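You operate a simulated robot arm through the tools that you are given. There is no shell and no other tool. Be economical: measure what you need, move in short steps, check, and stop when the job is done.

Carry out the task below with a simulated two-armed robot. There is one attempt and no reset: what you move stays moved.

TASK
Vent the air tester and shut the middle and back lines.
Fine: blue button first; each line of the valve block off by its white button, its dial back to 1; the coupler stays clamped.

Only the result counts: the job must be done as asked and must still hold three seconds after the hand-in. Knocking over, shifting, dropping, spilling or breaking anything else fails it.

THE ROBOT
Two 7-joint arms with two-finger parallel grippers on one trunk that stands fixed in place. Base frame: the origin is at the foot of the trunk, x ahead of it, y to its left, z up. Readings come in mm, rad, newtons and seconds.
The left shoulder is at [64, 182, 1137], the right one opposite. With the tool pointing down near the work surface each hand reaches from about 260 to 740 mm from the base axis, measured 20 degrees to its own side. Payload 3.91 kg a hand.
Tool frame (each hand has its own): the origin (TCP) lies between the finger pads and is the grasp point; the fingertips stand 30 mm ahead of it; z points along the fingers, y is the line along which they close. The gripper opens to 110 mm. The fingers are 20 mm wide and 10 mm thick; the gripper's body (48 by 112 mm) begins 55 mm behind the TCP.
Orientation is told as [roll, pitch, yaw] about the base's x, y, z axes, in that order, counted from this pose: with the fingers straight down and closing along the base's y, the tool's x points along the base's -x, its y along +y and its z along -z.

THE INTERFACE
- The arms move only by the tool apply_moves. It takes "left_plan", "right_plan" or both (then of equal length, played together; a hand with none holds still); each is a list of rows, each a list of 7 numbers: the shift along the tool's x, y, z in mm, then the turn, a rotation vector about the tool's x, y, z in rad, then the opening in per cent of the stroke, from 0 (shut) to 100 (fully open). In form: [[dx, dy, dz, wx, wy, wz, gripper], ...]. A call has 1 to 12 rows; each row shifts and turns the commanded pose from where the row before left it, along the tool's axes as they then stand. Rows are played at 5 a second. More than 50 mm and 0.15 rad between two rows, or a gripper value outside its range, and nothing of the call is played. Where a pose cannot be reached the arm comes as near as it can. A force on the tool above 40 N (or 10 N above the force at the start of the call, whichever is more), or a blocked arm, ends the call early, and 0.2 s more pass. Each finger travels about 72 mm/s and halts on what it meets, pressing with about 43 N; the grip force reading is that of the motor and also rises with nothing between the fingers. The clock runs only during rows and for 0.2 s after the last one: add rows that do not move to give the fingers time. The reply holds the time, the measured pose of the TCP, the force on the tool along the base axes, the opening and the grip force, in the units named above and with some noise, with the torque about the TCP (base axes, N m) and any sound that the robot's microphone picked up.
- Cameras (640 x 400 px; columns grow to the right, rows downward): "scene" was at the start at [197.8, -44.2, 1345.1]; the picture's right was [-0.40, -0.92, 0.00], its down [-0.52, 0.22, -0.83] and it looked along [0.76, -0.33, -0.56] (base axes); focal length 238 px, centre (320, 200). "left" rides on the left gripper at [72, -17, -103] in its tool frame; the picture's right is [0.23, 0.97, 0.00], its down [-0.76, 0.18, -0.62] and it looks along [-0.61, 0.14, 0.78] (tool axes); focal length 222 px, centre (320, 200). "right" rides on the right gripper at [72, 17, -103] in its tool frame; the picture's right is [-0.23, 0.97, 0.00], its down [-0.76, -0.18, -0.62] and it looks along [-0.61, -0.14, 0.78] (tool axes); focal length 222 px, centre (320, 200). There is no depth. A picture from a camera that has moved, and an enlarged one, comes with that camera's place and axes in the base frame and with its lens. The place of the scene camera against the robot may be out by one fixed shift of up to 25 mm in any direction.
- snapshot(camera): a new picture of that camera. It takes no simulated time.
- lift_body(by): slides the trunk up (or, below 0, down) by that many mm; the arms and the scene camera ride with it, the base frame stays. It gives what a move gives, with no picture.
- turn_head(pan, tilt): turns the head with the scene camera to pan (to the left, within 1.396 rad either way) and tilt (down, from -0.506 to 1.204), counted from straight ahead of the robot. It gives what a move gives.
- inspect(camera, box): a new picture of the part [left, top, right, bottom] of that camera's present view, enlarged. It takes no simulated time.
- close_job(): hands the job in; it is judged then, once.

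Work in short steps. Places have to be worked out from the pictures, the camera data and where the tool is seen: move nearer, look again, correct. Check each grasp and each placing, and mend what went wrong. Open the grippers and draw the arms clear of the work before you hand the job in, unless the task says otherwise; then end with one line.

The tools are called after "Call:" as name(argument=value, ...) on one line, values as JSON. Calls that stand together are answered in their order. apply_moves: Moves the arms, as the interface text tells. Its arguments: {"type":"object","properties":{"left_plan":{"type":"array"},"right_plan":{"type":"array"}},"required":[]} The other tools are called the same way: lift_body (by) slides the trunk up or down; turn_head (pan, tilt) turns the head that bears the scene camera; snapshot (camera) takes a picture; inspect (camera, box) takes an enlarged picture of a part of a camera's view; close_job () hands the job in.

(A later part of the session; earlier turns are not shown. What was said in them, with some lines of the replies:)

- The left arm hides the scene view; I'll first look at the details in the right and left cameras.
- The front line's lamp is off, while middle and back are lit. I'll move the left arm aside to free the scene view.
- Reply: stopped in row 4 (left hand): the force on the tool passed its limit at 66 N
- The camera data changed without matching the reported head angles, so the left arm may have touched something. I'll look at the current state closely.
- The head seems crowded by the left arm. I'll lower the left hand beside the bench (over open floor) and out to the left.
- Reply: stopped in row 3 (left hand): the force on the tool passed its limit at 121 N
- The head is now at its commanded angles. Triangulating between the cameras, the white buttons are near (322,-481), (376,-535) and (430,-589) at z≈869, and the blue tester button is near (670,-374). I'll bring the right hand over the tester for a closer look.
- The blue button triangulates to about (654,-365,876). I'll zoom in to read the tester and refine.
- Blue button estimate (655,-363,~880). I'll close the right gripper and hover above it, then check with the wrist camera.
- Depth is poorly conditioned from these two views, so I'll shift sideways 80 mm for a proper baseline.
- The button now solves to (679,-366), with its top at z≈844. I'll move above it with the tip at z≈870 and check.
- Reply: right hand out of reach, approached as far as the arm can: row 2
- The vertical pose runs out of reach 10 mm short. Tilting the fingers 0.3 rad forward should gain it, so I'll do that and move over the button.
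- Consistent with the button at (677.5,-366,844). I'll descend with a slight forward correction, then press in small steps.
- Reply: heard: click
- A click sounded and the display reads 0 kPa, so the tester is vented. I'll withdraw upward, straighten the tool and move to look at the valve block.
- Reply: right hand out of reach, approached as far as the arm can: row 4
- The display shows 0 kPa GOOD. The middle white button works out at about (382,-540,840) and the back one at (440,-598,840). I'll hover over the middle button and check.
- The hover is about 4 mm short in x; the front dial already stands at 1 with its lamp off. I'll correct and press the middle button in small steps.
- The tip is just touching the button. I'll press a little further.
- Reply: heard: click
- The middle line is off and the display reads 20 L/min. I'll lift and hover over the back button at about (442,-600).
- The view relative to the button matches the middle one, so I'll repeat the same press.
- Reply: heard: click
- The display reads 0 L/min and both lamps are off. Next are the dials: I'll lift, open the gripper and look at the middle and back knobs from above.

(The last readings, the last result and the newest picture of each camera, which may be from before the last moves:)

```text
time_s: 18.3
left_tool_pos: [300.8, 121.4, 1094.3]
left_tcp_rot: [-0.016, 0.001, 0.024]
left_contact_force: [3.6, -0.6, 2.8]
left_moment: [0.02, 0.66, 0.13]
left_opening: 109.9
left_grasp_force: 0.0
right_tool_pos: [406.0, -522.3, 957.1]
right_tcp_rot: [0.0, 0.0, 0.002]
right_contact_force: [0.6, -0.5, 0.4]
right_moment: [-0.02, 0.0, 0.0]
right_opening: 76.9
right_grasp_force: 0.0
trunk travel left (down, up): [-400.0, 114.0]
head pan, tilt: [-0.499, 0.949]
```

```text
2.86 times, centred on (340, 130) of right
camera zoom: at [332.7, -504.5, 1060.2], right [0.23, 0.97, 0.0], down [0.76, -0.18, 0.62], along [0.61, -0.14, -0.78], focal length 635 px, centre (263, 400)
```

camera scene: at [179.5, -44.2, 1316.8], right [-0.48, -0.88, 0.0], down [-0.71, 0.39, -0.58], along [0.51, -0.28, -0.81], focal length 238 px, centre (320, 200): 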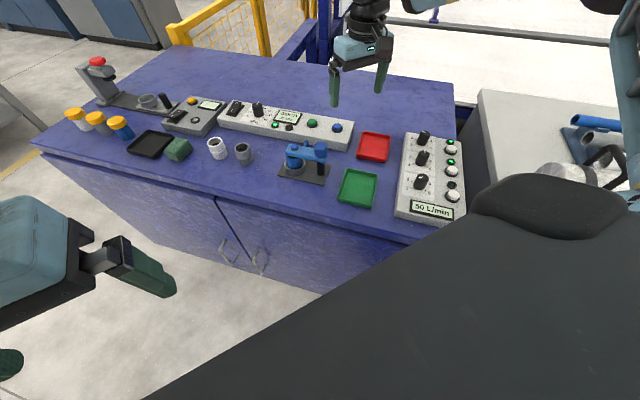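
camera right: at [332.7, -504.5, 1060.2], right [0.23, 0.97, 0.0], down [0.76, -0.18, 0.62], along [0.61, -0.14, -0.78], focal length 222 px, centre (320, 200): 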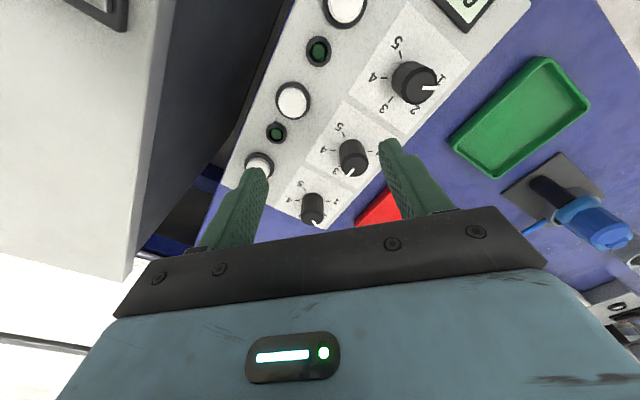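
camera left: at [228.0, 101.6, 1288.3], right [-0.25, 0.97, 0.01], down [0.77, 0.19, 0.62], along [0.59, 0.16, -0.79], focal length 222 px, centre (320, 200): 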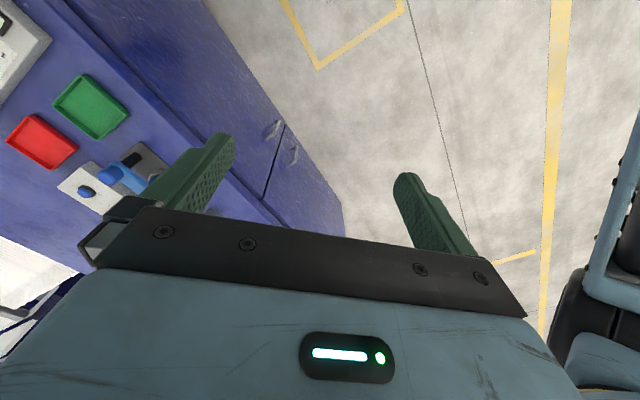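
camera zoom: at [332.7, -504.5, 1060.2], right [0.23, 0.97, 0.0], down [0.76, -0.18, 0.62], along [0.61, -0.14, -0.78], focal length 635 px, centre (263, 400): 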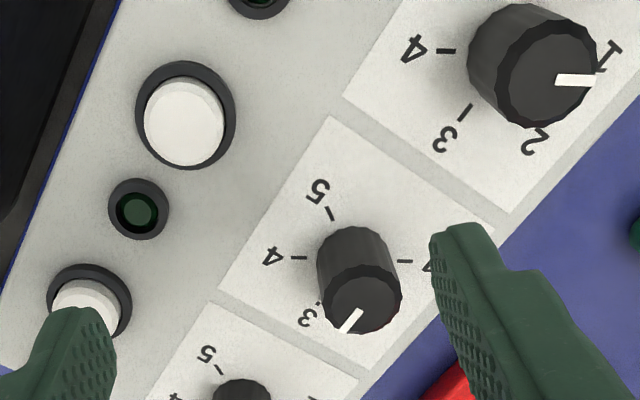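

From the tick geometry, the middle knob's axis is at about (452,-496), its top is at z≈865, and ticks are about 60° apart, with 3→1 counter-clockwise. I'll hover over it pre-rotated by -60° and check centring.

Call:
apply_moves(right_plan=[[-23, 13, 10, 0, 0, 0, 50], [-23, 13, 10, 0, 0, 0, 50], [0, 0, 0, 0, 0, 0.15, 50], [0, 0, 0, 0, 0, 0.15, 50], [0, 0, 0, 0, 0, 0.15, 50], [0, 0, 0, 0, 0, 0.15, 50], [0, 0, 0, 0, 0, 0.15, 50], [0, 0, 0, 0, 0, 0.15, 50], [0, 0, 0, 0, 0, 0.15, 50], [0, 0, 0, 0, 0, 0, 50]])

Call:
snapshot(camera="right")

Call:
inspect(camera="right", box=[220, 60, 420, 200])

Call:
inspect(camera="scene", box=[380, 90, 520, 230])

```text
time_s: 20.5
left_tool_pos: [299.8, 122.0, 1093.2]
left_tcp_rot: [-0.015, -0.001, 0.025]
left_contact_force: [3.7, 1.5, 2.4]
left_moment: [-0.19, 0.67, -0.1]
left_opening: 109.8
left_grasp_force: 0.0
right_tool_pos: [451.6, -497.1, 938.0]
right_tcp_rot: [0.0, -0.002, -1.05]
right_contact_force: [-0.2, -0.2, -0.6]
right_moment: [0.02, 0.01, -0.02]
right_opening: 54.8
right_grasp_force: 0.1
trunk travel left (down, up): [-400.0, 114.0]
head pan, tilt: [-0.499, 0.949]
```

```text
taken
camera right: at [428.6, -425.0, 1041.3], right [0.96, 0.29, 0.0], down [0.22, -0.75, 0.62], along [0.18, -0.6, -0.78], focal length 222 px, centre (320, 200)
```

right: 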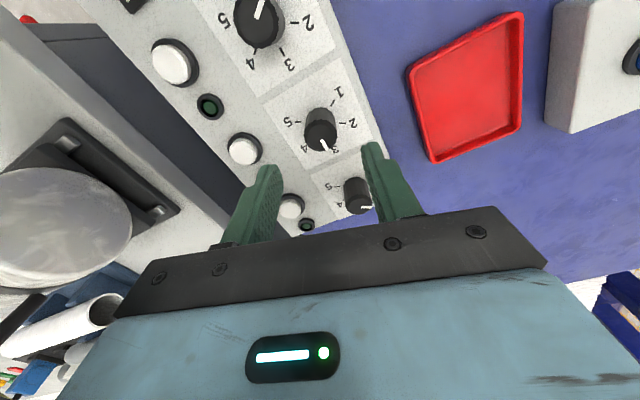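

```text
2.86 times, centred on (320, 130) of right
camera zoom: at [428.6, -425.0, 1041.3], right [0.96, 0.29, 0.0], down [0.22, -0.75, 0.62], along [0.18, -0.6, -0.78], focal length 635 px, centre (320, 400)
```

zoom: 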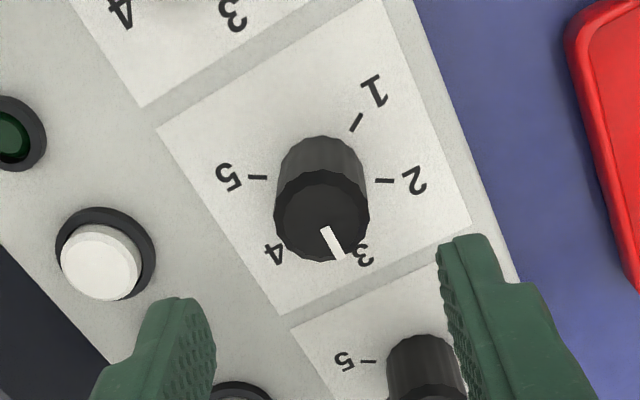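

```text
2.86 times, centred on (450, 160) of scene
camera zoom: at [180.5, -43.8, 1316.6], right [-0.48, -0.88, 0.0], down [-0.71, 0.39, -0.58], along [0.51, -0.28, -0.81], focal length 679 px, centre (-51, 314)
```

zoom: 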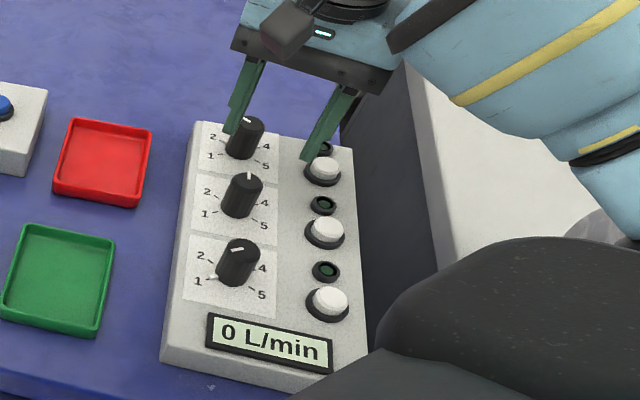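

The knob axis is confirmed at (451,-495), and ticks are 60° apart: 1 at +75°, 3 at -45°. I'll descend around the knob and close.

Call:
apply_moves(right_plan=[[1.9, 0.4, 25, 0, 0, 0, 50], [0, 0, 25, 0, 0, 0, 50], [0, 0, 18, 0, 0, 0, 50], [0, 0, 0, 0, 0, 0, 50]])

Call:
snapshot(camera="right")

Call:
inspect(camera="scene", box=[380, 90, 520, 230])

```text
time_s: 21.5
left_tool_pos: [300.0, 120.3, 1094.0]
left_tcp_rot: [-0.015, 0.001, 0.024]
left_contact_force: [4.0, -0.4, 3.3]
left_moment: [0.0, 0.66, 0.11]
left_opening: 110.0
left_grasp_force: 0.0
right_tool_pos: [450.4, -495.5, 869.3]
right_tcp_rot: [0.0, 0.0, -1.048]
right_contact_force: [0.5, -0.9, 1.5]
right_moment: [0.03, -0.02, -0.02]
right_opening: 54.9
right_grasp_force: 0.0
trunk travel left (down, up): [-400.0, 114.0]
head pan, tilt: [-0.499, 0.949]
```

```text
taken
camera right: at [429.1, -423.5, 972.7], right [0.96, 0.29, 0.0], down [0.23, -0.75, 0.62], along [0.18, -0.6, -0.78], focal length 222 px, centre (320, 200)
```

right: 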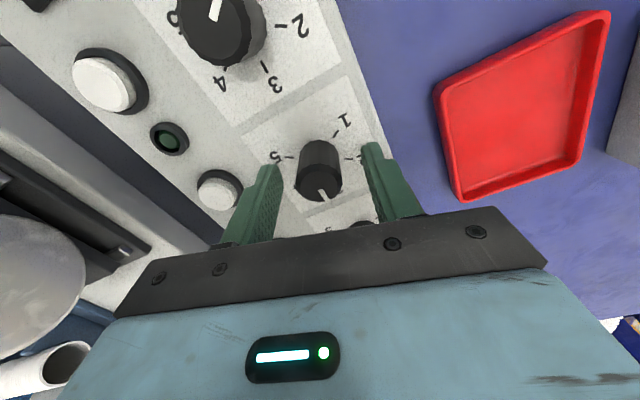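

```text
2.86 times, centred on (450, 160) of scene
camera zoom: at [180.4, -43.7, 1316.6], right [-0.48, -0.88, 0.0], down [-0.71, 0.39, -0.58], along [0.51, -0.28, -0.81], focal length 679 px, centre (-51, 314)
```

zoom: 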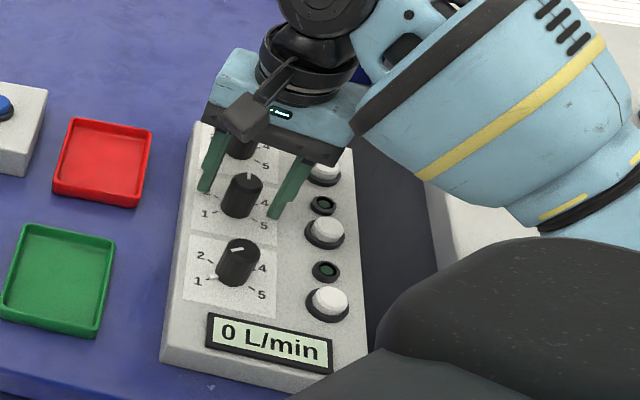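

The fingers straddle the middle knob evenly. I'll close on it.

Call:
apply_moves(right_plan=[[0, 0, 0, 0, 0, 0, 15], [0, 0, 0, 0, 0, 0, 15], [0, 0, 0, 0, 0, 0, 15]])

```text
time_s: 22.3
left_tool_pos: [300.3, 120.5, 1094.7]
left_tcp_rot: [-0.014, -0.001, 0.024]
left_contact_force: [2.6, -0.1, 2.8]
left_moment: [0.1, 0.64, 0.17]
left_opening: 110.3
left_grasp_force: 0.2
right_tool_pos: [451.3, -495.4, 869.8]
right_tcp_rot: [-0.002, 0.001, -1.05]
right_contact_force: [-6.0, -2.0, -1.7]
right_moment: [-0.08, 0.02, -0.03]
right_opening: 27.7
right_grasp_force: 45.2
trunk travel left (down, up): [-400.0, 114.0]
head pan, tilt: [-0.499, 0.949]
```

The knob is gripped at 27.7 mm. I'll turn it a first 60° counter-clockwise and check.

Call:
apply_moves(right_plan=[[0, 0, 0, 0, 0, -0.15, 15], [0, 0, 0, 0, 0, -0.15, 15], [0, 0, 0, 0, 0, -0.15, 15], [0, 0, 0, 0, 0, -0.15, 15], [0, 0, 0, 0, 0, -0.15, 15], [0, 0, 0, 0, 0, -0.15, 15], [0, 0, 0, 0, 0, -0.147, 15], [0, 0, 0, 0, 0, 0, 15]])

Call:
inspect(camera="right", box=[220, 80, 420, 220])

Call:
inspect(camera="scene", box=[380, 90, 520, 230])

```text
time_s: 24.1
left_tool_pos: [302.4, 118.0, 1093.9]
left_tcp_rot: [-0.013, 0.001, 0.024]
left_contact_force: [3.3, 0.4, 2.3]
left_moment: [-0.01, 0.7, 0.04]
left_opening: 109.9
left_grasp_force: 0.0
right_tool_pos: [450.1, -496.4, 868.5]
right_tcp_rot: [0.002, -0.001, -0.001]
right_contact_force: [2.2, -12.5, -5.2]
right_moment: [-0.1, 0.75, 0.03]
right_opening: 27.6
right_grasp_force: 45.2
trunk travel left (down, up): [-400.0, 114.0]
head pan, tilt: [-0.499, 0.949]
```

```text
2.86 times, centred on (320, 150) of right
camera zoom: at [377.2, -478.8, 972.8], right [0.23, 0.97, 0.0], down [0.76, -0.18, 0.62], along [0.61, -0.14, -0.78], focal length 635 px, centre (320, 343)
```

zoom: 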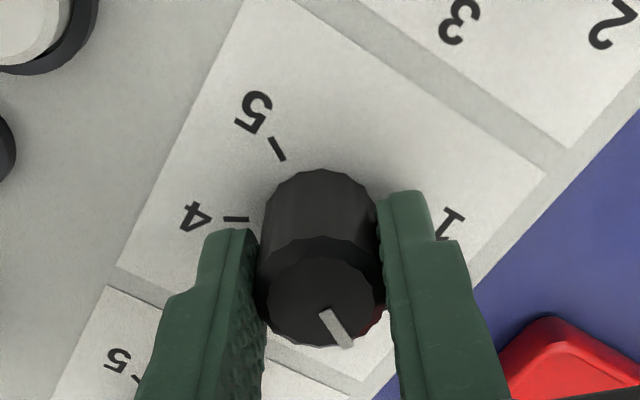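

```text
2.86 times, centred on (450, 160) of scene
camera zoom: at [181.2, -45.7, 1316.5], right [-0.48, -0.88, 0.0], down [-0.71, 0.39, -0.58], along [0.51, -0.28, -0.81], focal length 679 px, centre (-51, 314)
```

zoom: 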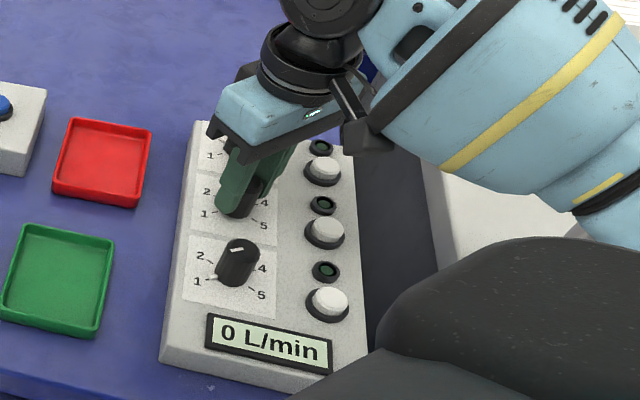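

The pointer now stands at 2 (~14°), as expected. I'll turn the remaining 60° to 1.

Call:
apply_moves(right_plan=[[0, 0, 0, 0, 0, -0.15, 15], [0, 0, 0, 0, 0, -0.15, 15], [0, 0, 0, 0, 0, -0.15, 15], [0, 0, 0, 0, 0, -0.15, 15], [0, 0, 0, 0, 0, -0.15, 15], [0, 0, 0, 0, 0, -0.15, 15], [0, 0, 0, 0, 0, -0.147, 15], [0, 0, 0, 0, 0, 0, 15]])

Call:
snapshot(camera="right")

Call:
inspect(camera="right", box=[220, 80, 420, 220])

```text
time_s: 25.9
left_tool_pos: [299.1, 119.3, 1094.7]
left_tcp_rot: [-0.013, 0.0, 0.025]
left_contact_force: [2.9, 1.6, 3.0]
left_moment: [-0.08, 0.66, 0.03]
left_opening: 110.0
left_grasp_force: 0.0
right_tool_pos: [451.3, -496.1, 869.8]
right_tcp_rot: [0.0, 0.001, 1.043]
right_contact_force: [-3.9, -18.3, -5.5]
right_moment: [-0.53, 0.28, -0.47]
right_opening: 27.5
right_grasp_force: 45.0
trunk travel left (down, up): [-400.0, 114.0]
head pan, tilt: [-0.499, 0.949]
```

```text
taken
camera right: at [399.1, -550.3, 972.8], right [-0.73, 0.69, 0.0], down [0.54, 0.57, 0.62], along [0.43, 0.45, -0.78], focal length 222 px, centre (320, 200)
```

right: 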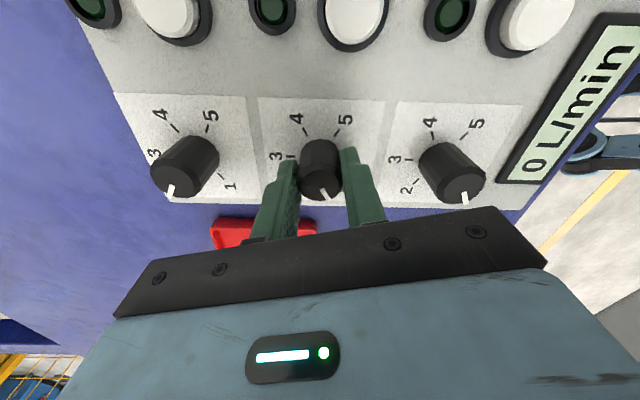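

```text
2.86 times, centred on (320, 150) of right
camera zoom: at [399.1, -550.3, 972.8], right [-0.73, 0.69, 0.0], down [0.54, 0.57, 0.62], along [0.43, 0.45, -0.78], focal length 635 px, centre (320, 343)
```

zoom: 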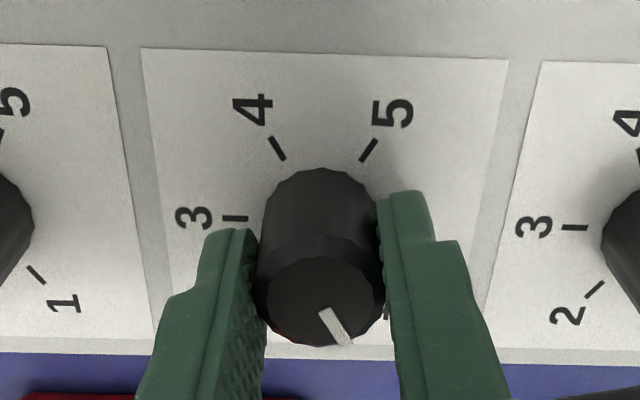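

The pointer is at about 75°, which is dial 1. I'll release, lift, straighten the wrist and hover over the back knob near (511.5,-556).

Call:
apply_moves(right_plan=[[0, 0, 0, 0, 0, 0, 50], [0, 0, 0, 0, 0, 0, 50], [0, 0, -35, 0, 0, 0, 50], [0, 0, -35, 0, 0, 0.15, 50], [0, 0, 0, 0, 0, 0.15, 50], [0, 0, 0, 0, 0, 0.15, 50], [0, 0, 0, 0, 0, 0.15, 50], [0, 0, 0, 0, 0, 0.15, 50], [0, 0, 0, 0, 0, 0.15, 50], [0, 0, 0, 0, 0, 0.147, 50], [-30, -30, 0, 0, 0, 0, 50], [-30, -30, 0, 0, 0, 0, 50]])

Call:
snapshot(camera="right")

Call:
inspect(camera="right", box=[220, 60, 420, 200])

Call:
inspect(camera="scene", box=[380, 90, 520, 230])

```text
time_s: 28.5
left_tool_pos: [300.0, 121.7, 1093.4]
left_tcp_rot: [-0.015, 0.0, 0.024]
left_contact_force: [3.4, -1.0, 2.3]
left_moment: [-0.02, 0.64, 0.07]
left_opening: 109.9
left_grasp_force: 0.2
right_tool_pos: [510.6, -554.6, 939.2]
right_tcp_rot: [0.001, 0.002, -0.002]
right_contact_force: [0.4, -0.2, -0.5]
right_moment: [-0.03, -0.01, 0.03]
right_opening: 55.0
right_grasp_force: 0.0
trunk travel left (down, up): [-400.0, 114.0]
head pan, tilt: [-0.499, 0.949]
```

```text
taken
camera right: at [438.6, -536.6, 1043.0], right [0.23, 0.97, 0.0], down [0.76, -0.18, 0.62], along [0.61, -0.14, -0.78], focal length 222 px, centre (320, 200)
```

right: 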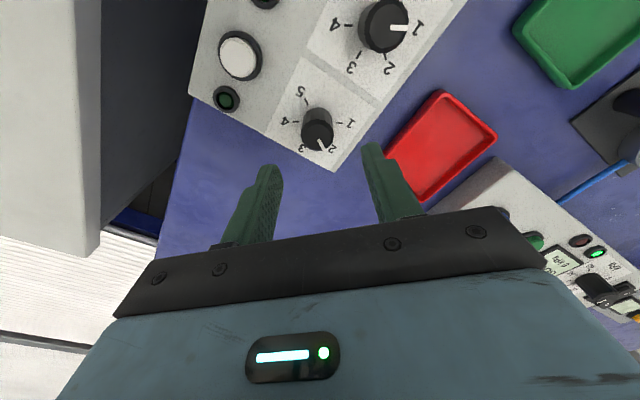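

```text
2.86 times, centred on (320, 130) of right
camera zoom: at [438.6, -536.6, 1043.0], right [0.23, 0.97, 0.0], down [0.76, -0.18, 0.62], along [0.61, -0.14, -0.78], focal length 635 px, centre (320, 400)
```

zoom: 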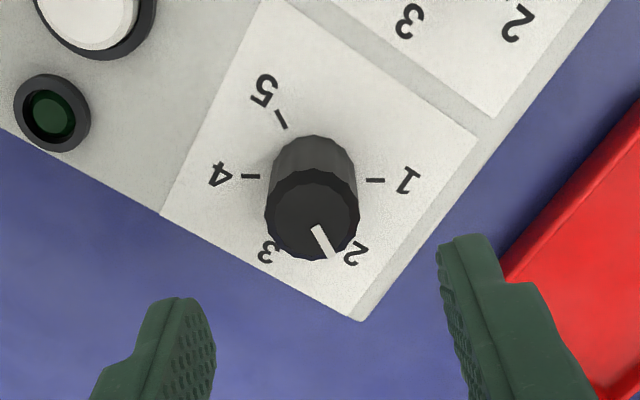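

```text
2.86 times, centred on (450, 160) of scene
camera zoom: at [180.8, -43.8, 1316.6], right [-0.48, -0.88, 0.0], down [-0.71, 0.39, -0.58], along [0.51, -0.28, -0.81], focal length 679 px, centre (-51, 314)
```

zoom: 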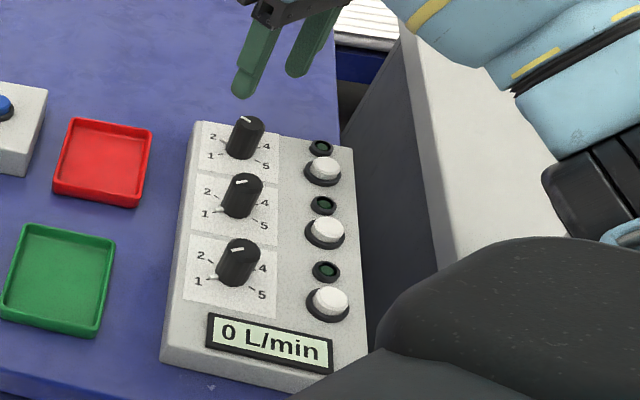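

The middle dial stands at 1 like the front one. The hand is centred on the back knob (510,-555), so I'll descend, close and check the grip.

Call:
apply_moves(right_plan=[[0, -0.5, 25, 0, 0, 0, 50], [0, 0, 25, 0, 0, 0, 50], [0, 0, 19, 0, 0, 0, 50], [0, 0, 0, 0, 0, 0, 50], [0, 0, 0, 0, 0, 0, 15], [0, 0, 0, 0, 0, 0, 15], [0, 0, 0, 0, 0, 0, 15]])

Call:
inspect(camera="right", box=[220, 80, 420, 220])

```text
time_s: 30.1
left_tool_pos: [299.7, 121.1, 1094.9]
left_tcp_rot: [-0.014, 0.0, 0.024]
left_contact_force: [4.2, 0.4, 1.8]
left_moment: [-0.09, 0.69, 0.02]
left_opening: 109.9
left_grasp_force: 0.1
right_tool_pos: [509.2, -556.5, 871.5]
right_tcp_rot: [-0.002, -0.001, -0.005]
right_contact_force: [0.9, -9.7, 1.6]
right_moment: [-0.26, 0.18, -0.02]
right_opening: 27.5
right_grasp_force: 45.0
trunk travel left (down, up): [-400.0, 114.0]
head pan, tilt: [-0.499, 0.949]
```

```text
2.86 times, centred on (320, 150) of right
camera zoom: at [437.7, -538.6, 974.3], right [0.23, 0.97, 0.0], down [0.76, -0.18, 0.62], along [0.61, -0.15, -0.78], focal length 635 px, centre (320, 343)
```

zoom: 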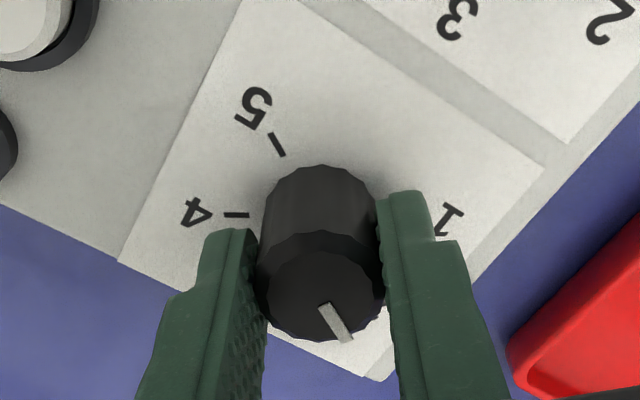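

Good grip with the pointer at 2. I'll turn 60° counter-clockwise to 1.

Call:
apply_moves(right_plan=[[0, 0, 0, 0, 0, -0.15, 15], [0, 0, 0, 0, 0, -0.15, 15], [0, 0, 0, 0, 0, -0.15, 15], [0, 0, 0, 0, 0, -0.15, 15], [0, 0, 0, 0, 0, -0.15, 15], [0, 0, 0, 0, 0, -0.15, 15], [0, 0, 0, 0, 0, -0.147, 15], [0, 0, 0, 0, 0, 0, 15]])

Call:
inspect(camera="right", box=[220, 80, 420, 220])

```text
time_s: 31.9
left_tool_pos: [301.1, 120.0, 1094.1]
left_tcp_rot: [-0.015, 0.001, 0.025]
left_contact_force: [2.7, -0.4, 2.3]
left_moment: [0.03, 0.6, 0.13]
left_opening: 110.1
left_grasp_force: 0.0
right_tool_pos: [511.8, -556.9, 870.9]
right_tcp_rot: [-0.001, -0.002, 1.045]
right_contact_force: [9.3, -17.5, 6.2]
right_moment: [-0.32, -0.16, -0.47]
right_opening: 27.6
right_grasp_force: 44.5
trunk travel left (down, up): [-400.0, 114.0]
head pan, tilt: [-0.499, 0.949]
```

```text
2.86 times, centred on (320, 150) of right
camera zoom: at [458.9, -610.4, 974.3], right [-0.73, 0.69, 0.0], down [0.54, 0.57, 0.62], along [0.43, 0.45, -0.78], focal length 635 px, centre (320, 343)
```

zoom: 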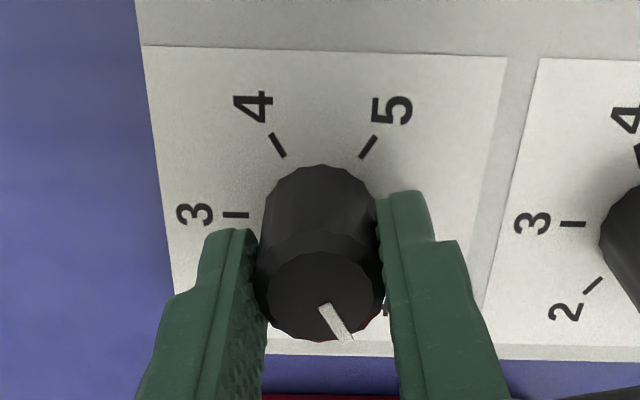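

The knob followed the hand. I'll release, lift clear, straighten and back off to a spot above and away from the block.

Call:
apply_moves(right_plan=[[0, 0, 0, 0, 0, 0, 50], [0, 0, 0, 0, 0, 0, 50], [0, 0, -45, 0, 0, 0, 50], [0, 0, -45, 0, 0, 0.15, 60], [0, 0, -40, 0, 0, 0.15, 80], [0, 0, -30, 0, 0, 0.15, 100], [0, 0, 0, 0, 0, 0.15, 100], [0, 0, 0, 0, 0, 0.15, 100], [0, 0, 0, 0, 0, 0.15, 100], [30, 0, 0, 0, 0, 0.147, 100], [45, 0, 0, 0, 0, 0, 100], [45, 0, 0, 0, 0, 0, 100]])

Call:
snapshot(camera="scene")

Call:
inspect(camera="scene", box=[380, 90, 520, 230])

Call:
inspect(camera="right", box=[180, 0, 440, 200])

Call:
inspect(camera="scene", box=[210, 80, 400, 220])

```text
time_s: 34.5
left_tool_pos: [298.1, 123.2, 1094.1]
left_tcp_rot: [-0.016, -0.003, 0.024]
left_contact_force: [2.8, 2.2, 3.5]
left_moment: [-0.21, 0.75, -0.11]
left_opening: 110.2
left_grasp_force: 0.0
right_tool_pos: [390.8, -558.7, 1033.2]
right_tcp_rot: [0.0, -0.002, -0.005]
right_contact_force: [-0.6, -0.4, 0.7]
right_moment: [-0.02, -0.04, 0.0]
right_opening: 110.1
right_grasp_force: 0.0
trunk travel left (down, up): [-400.0, 114.0]
head pan, tilt: [-0.499, 0.949]
```

```text
taken
camera scene: at [178.8, -43.2, 1316.9], right [-0.48, -0.88, 0.0], down [-0.71, 0.39, -0.58], along [0.51, -0.28, -0.81], focal length 238 px, centre (320, 200)
```

scene: 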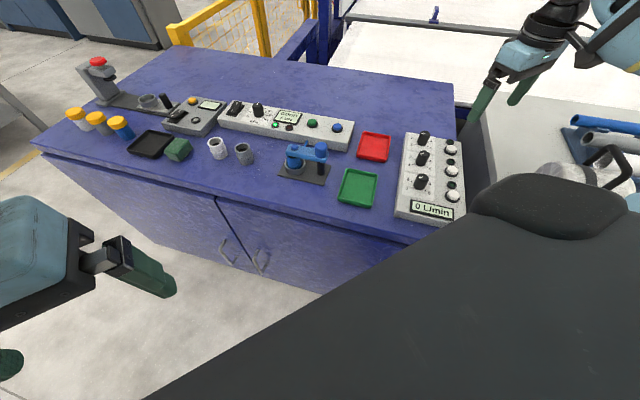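

```text
2.86 times, centred on (450, 160) of scene
camera zoom: at [178.8, -43.2, 1316.9], right [-0.48, -0.88, 0.0], down [-0.71, 0.39, -0.58], along [0.51, -0.28, -0.81], focal length 679 px, centre (-51, 314)
```

zoom: 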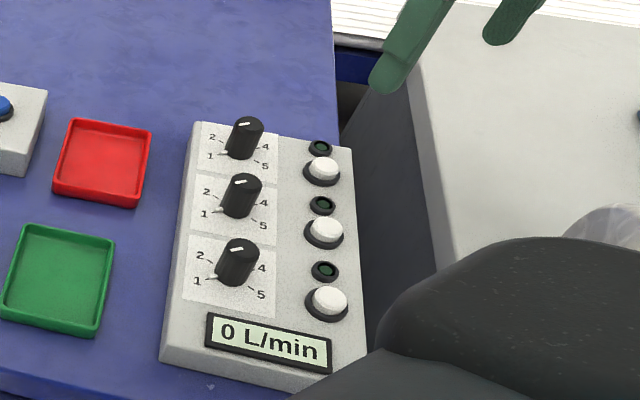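

```text
2.00 times, centred on (310, 100) of right
camera zoom: at [316.1, -540.5, 1136.1], right [0.23, 0.97, 0.0], down [0.76, -0.18, 0.62], along [0.61, -0.14, -0.78], focal length 444 px, centre (340, 400)
```

zoom: 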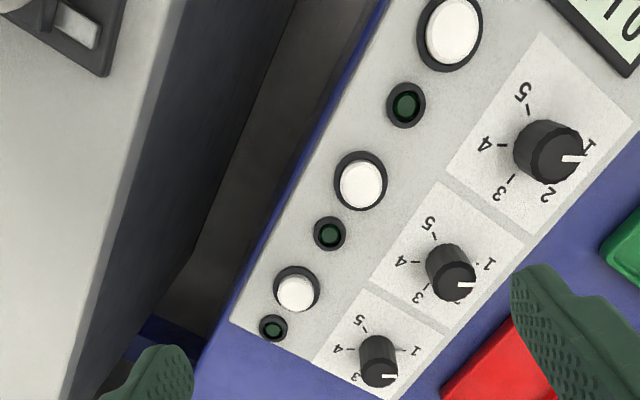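

```text
2.86 times, centred on (305, 150) of scene
camera zoom: at [178.8, -43.2, 1316.9], right [-0.48, -0.88, 0.0], down [-0.71, 0.39, -0.58], along [0.51, -0.28, -0.81], focal length 679 px, centre (363, 343)
```

zoom: 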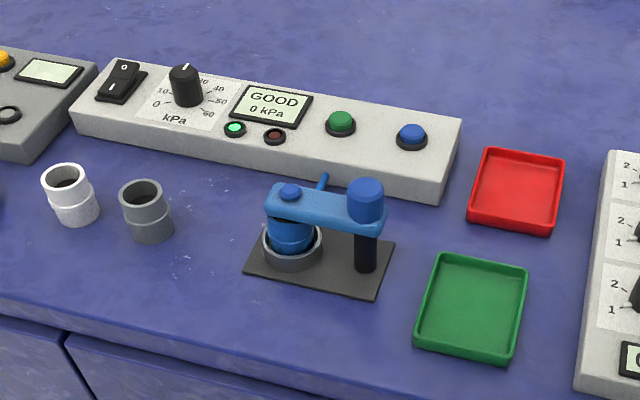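

The tester shows 0 kPa, the valve block shows 0 L/min with its lamps dark, and all three dials stand at 1. The coupler is still clamped, the grippers are open and the arms are clear, so I'll hand in.

Call:
close_job()

```text
The job is handed in.
```

The air tester is vented (0 kPa, blue button pressed first), and the middle and back lines are off with their dials at 1. The coupler is still clamped, and I handed the job in.
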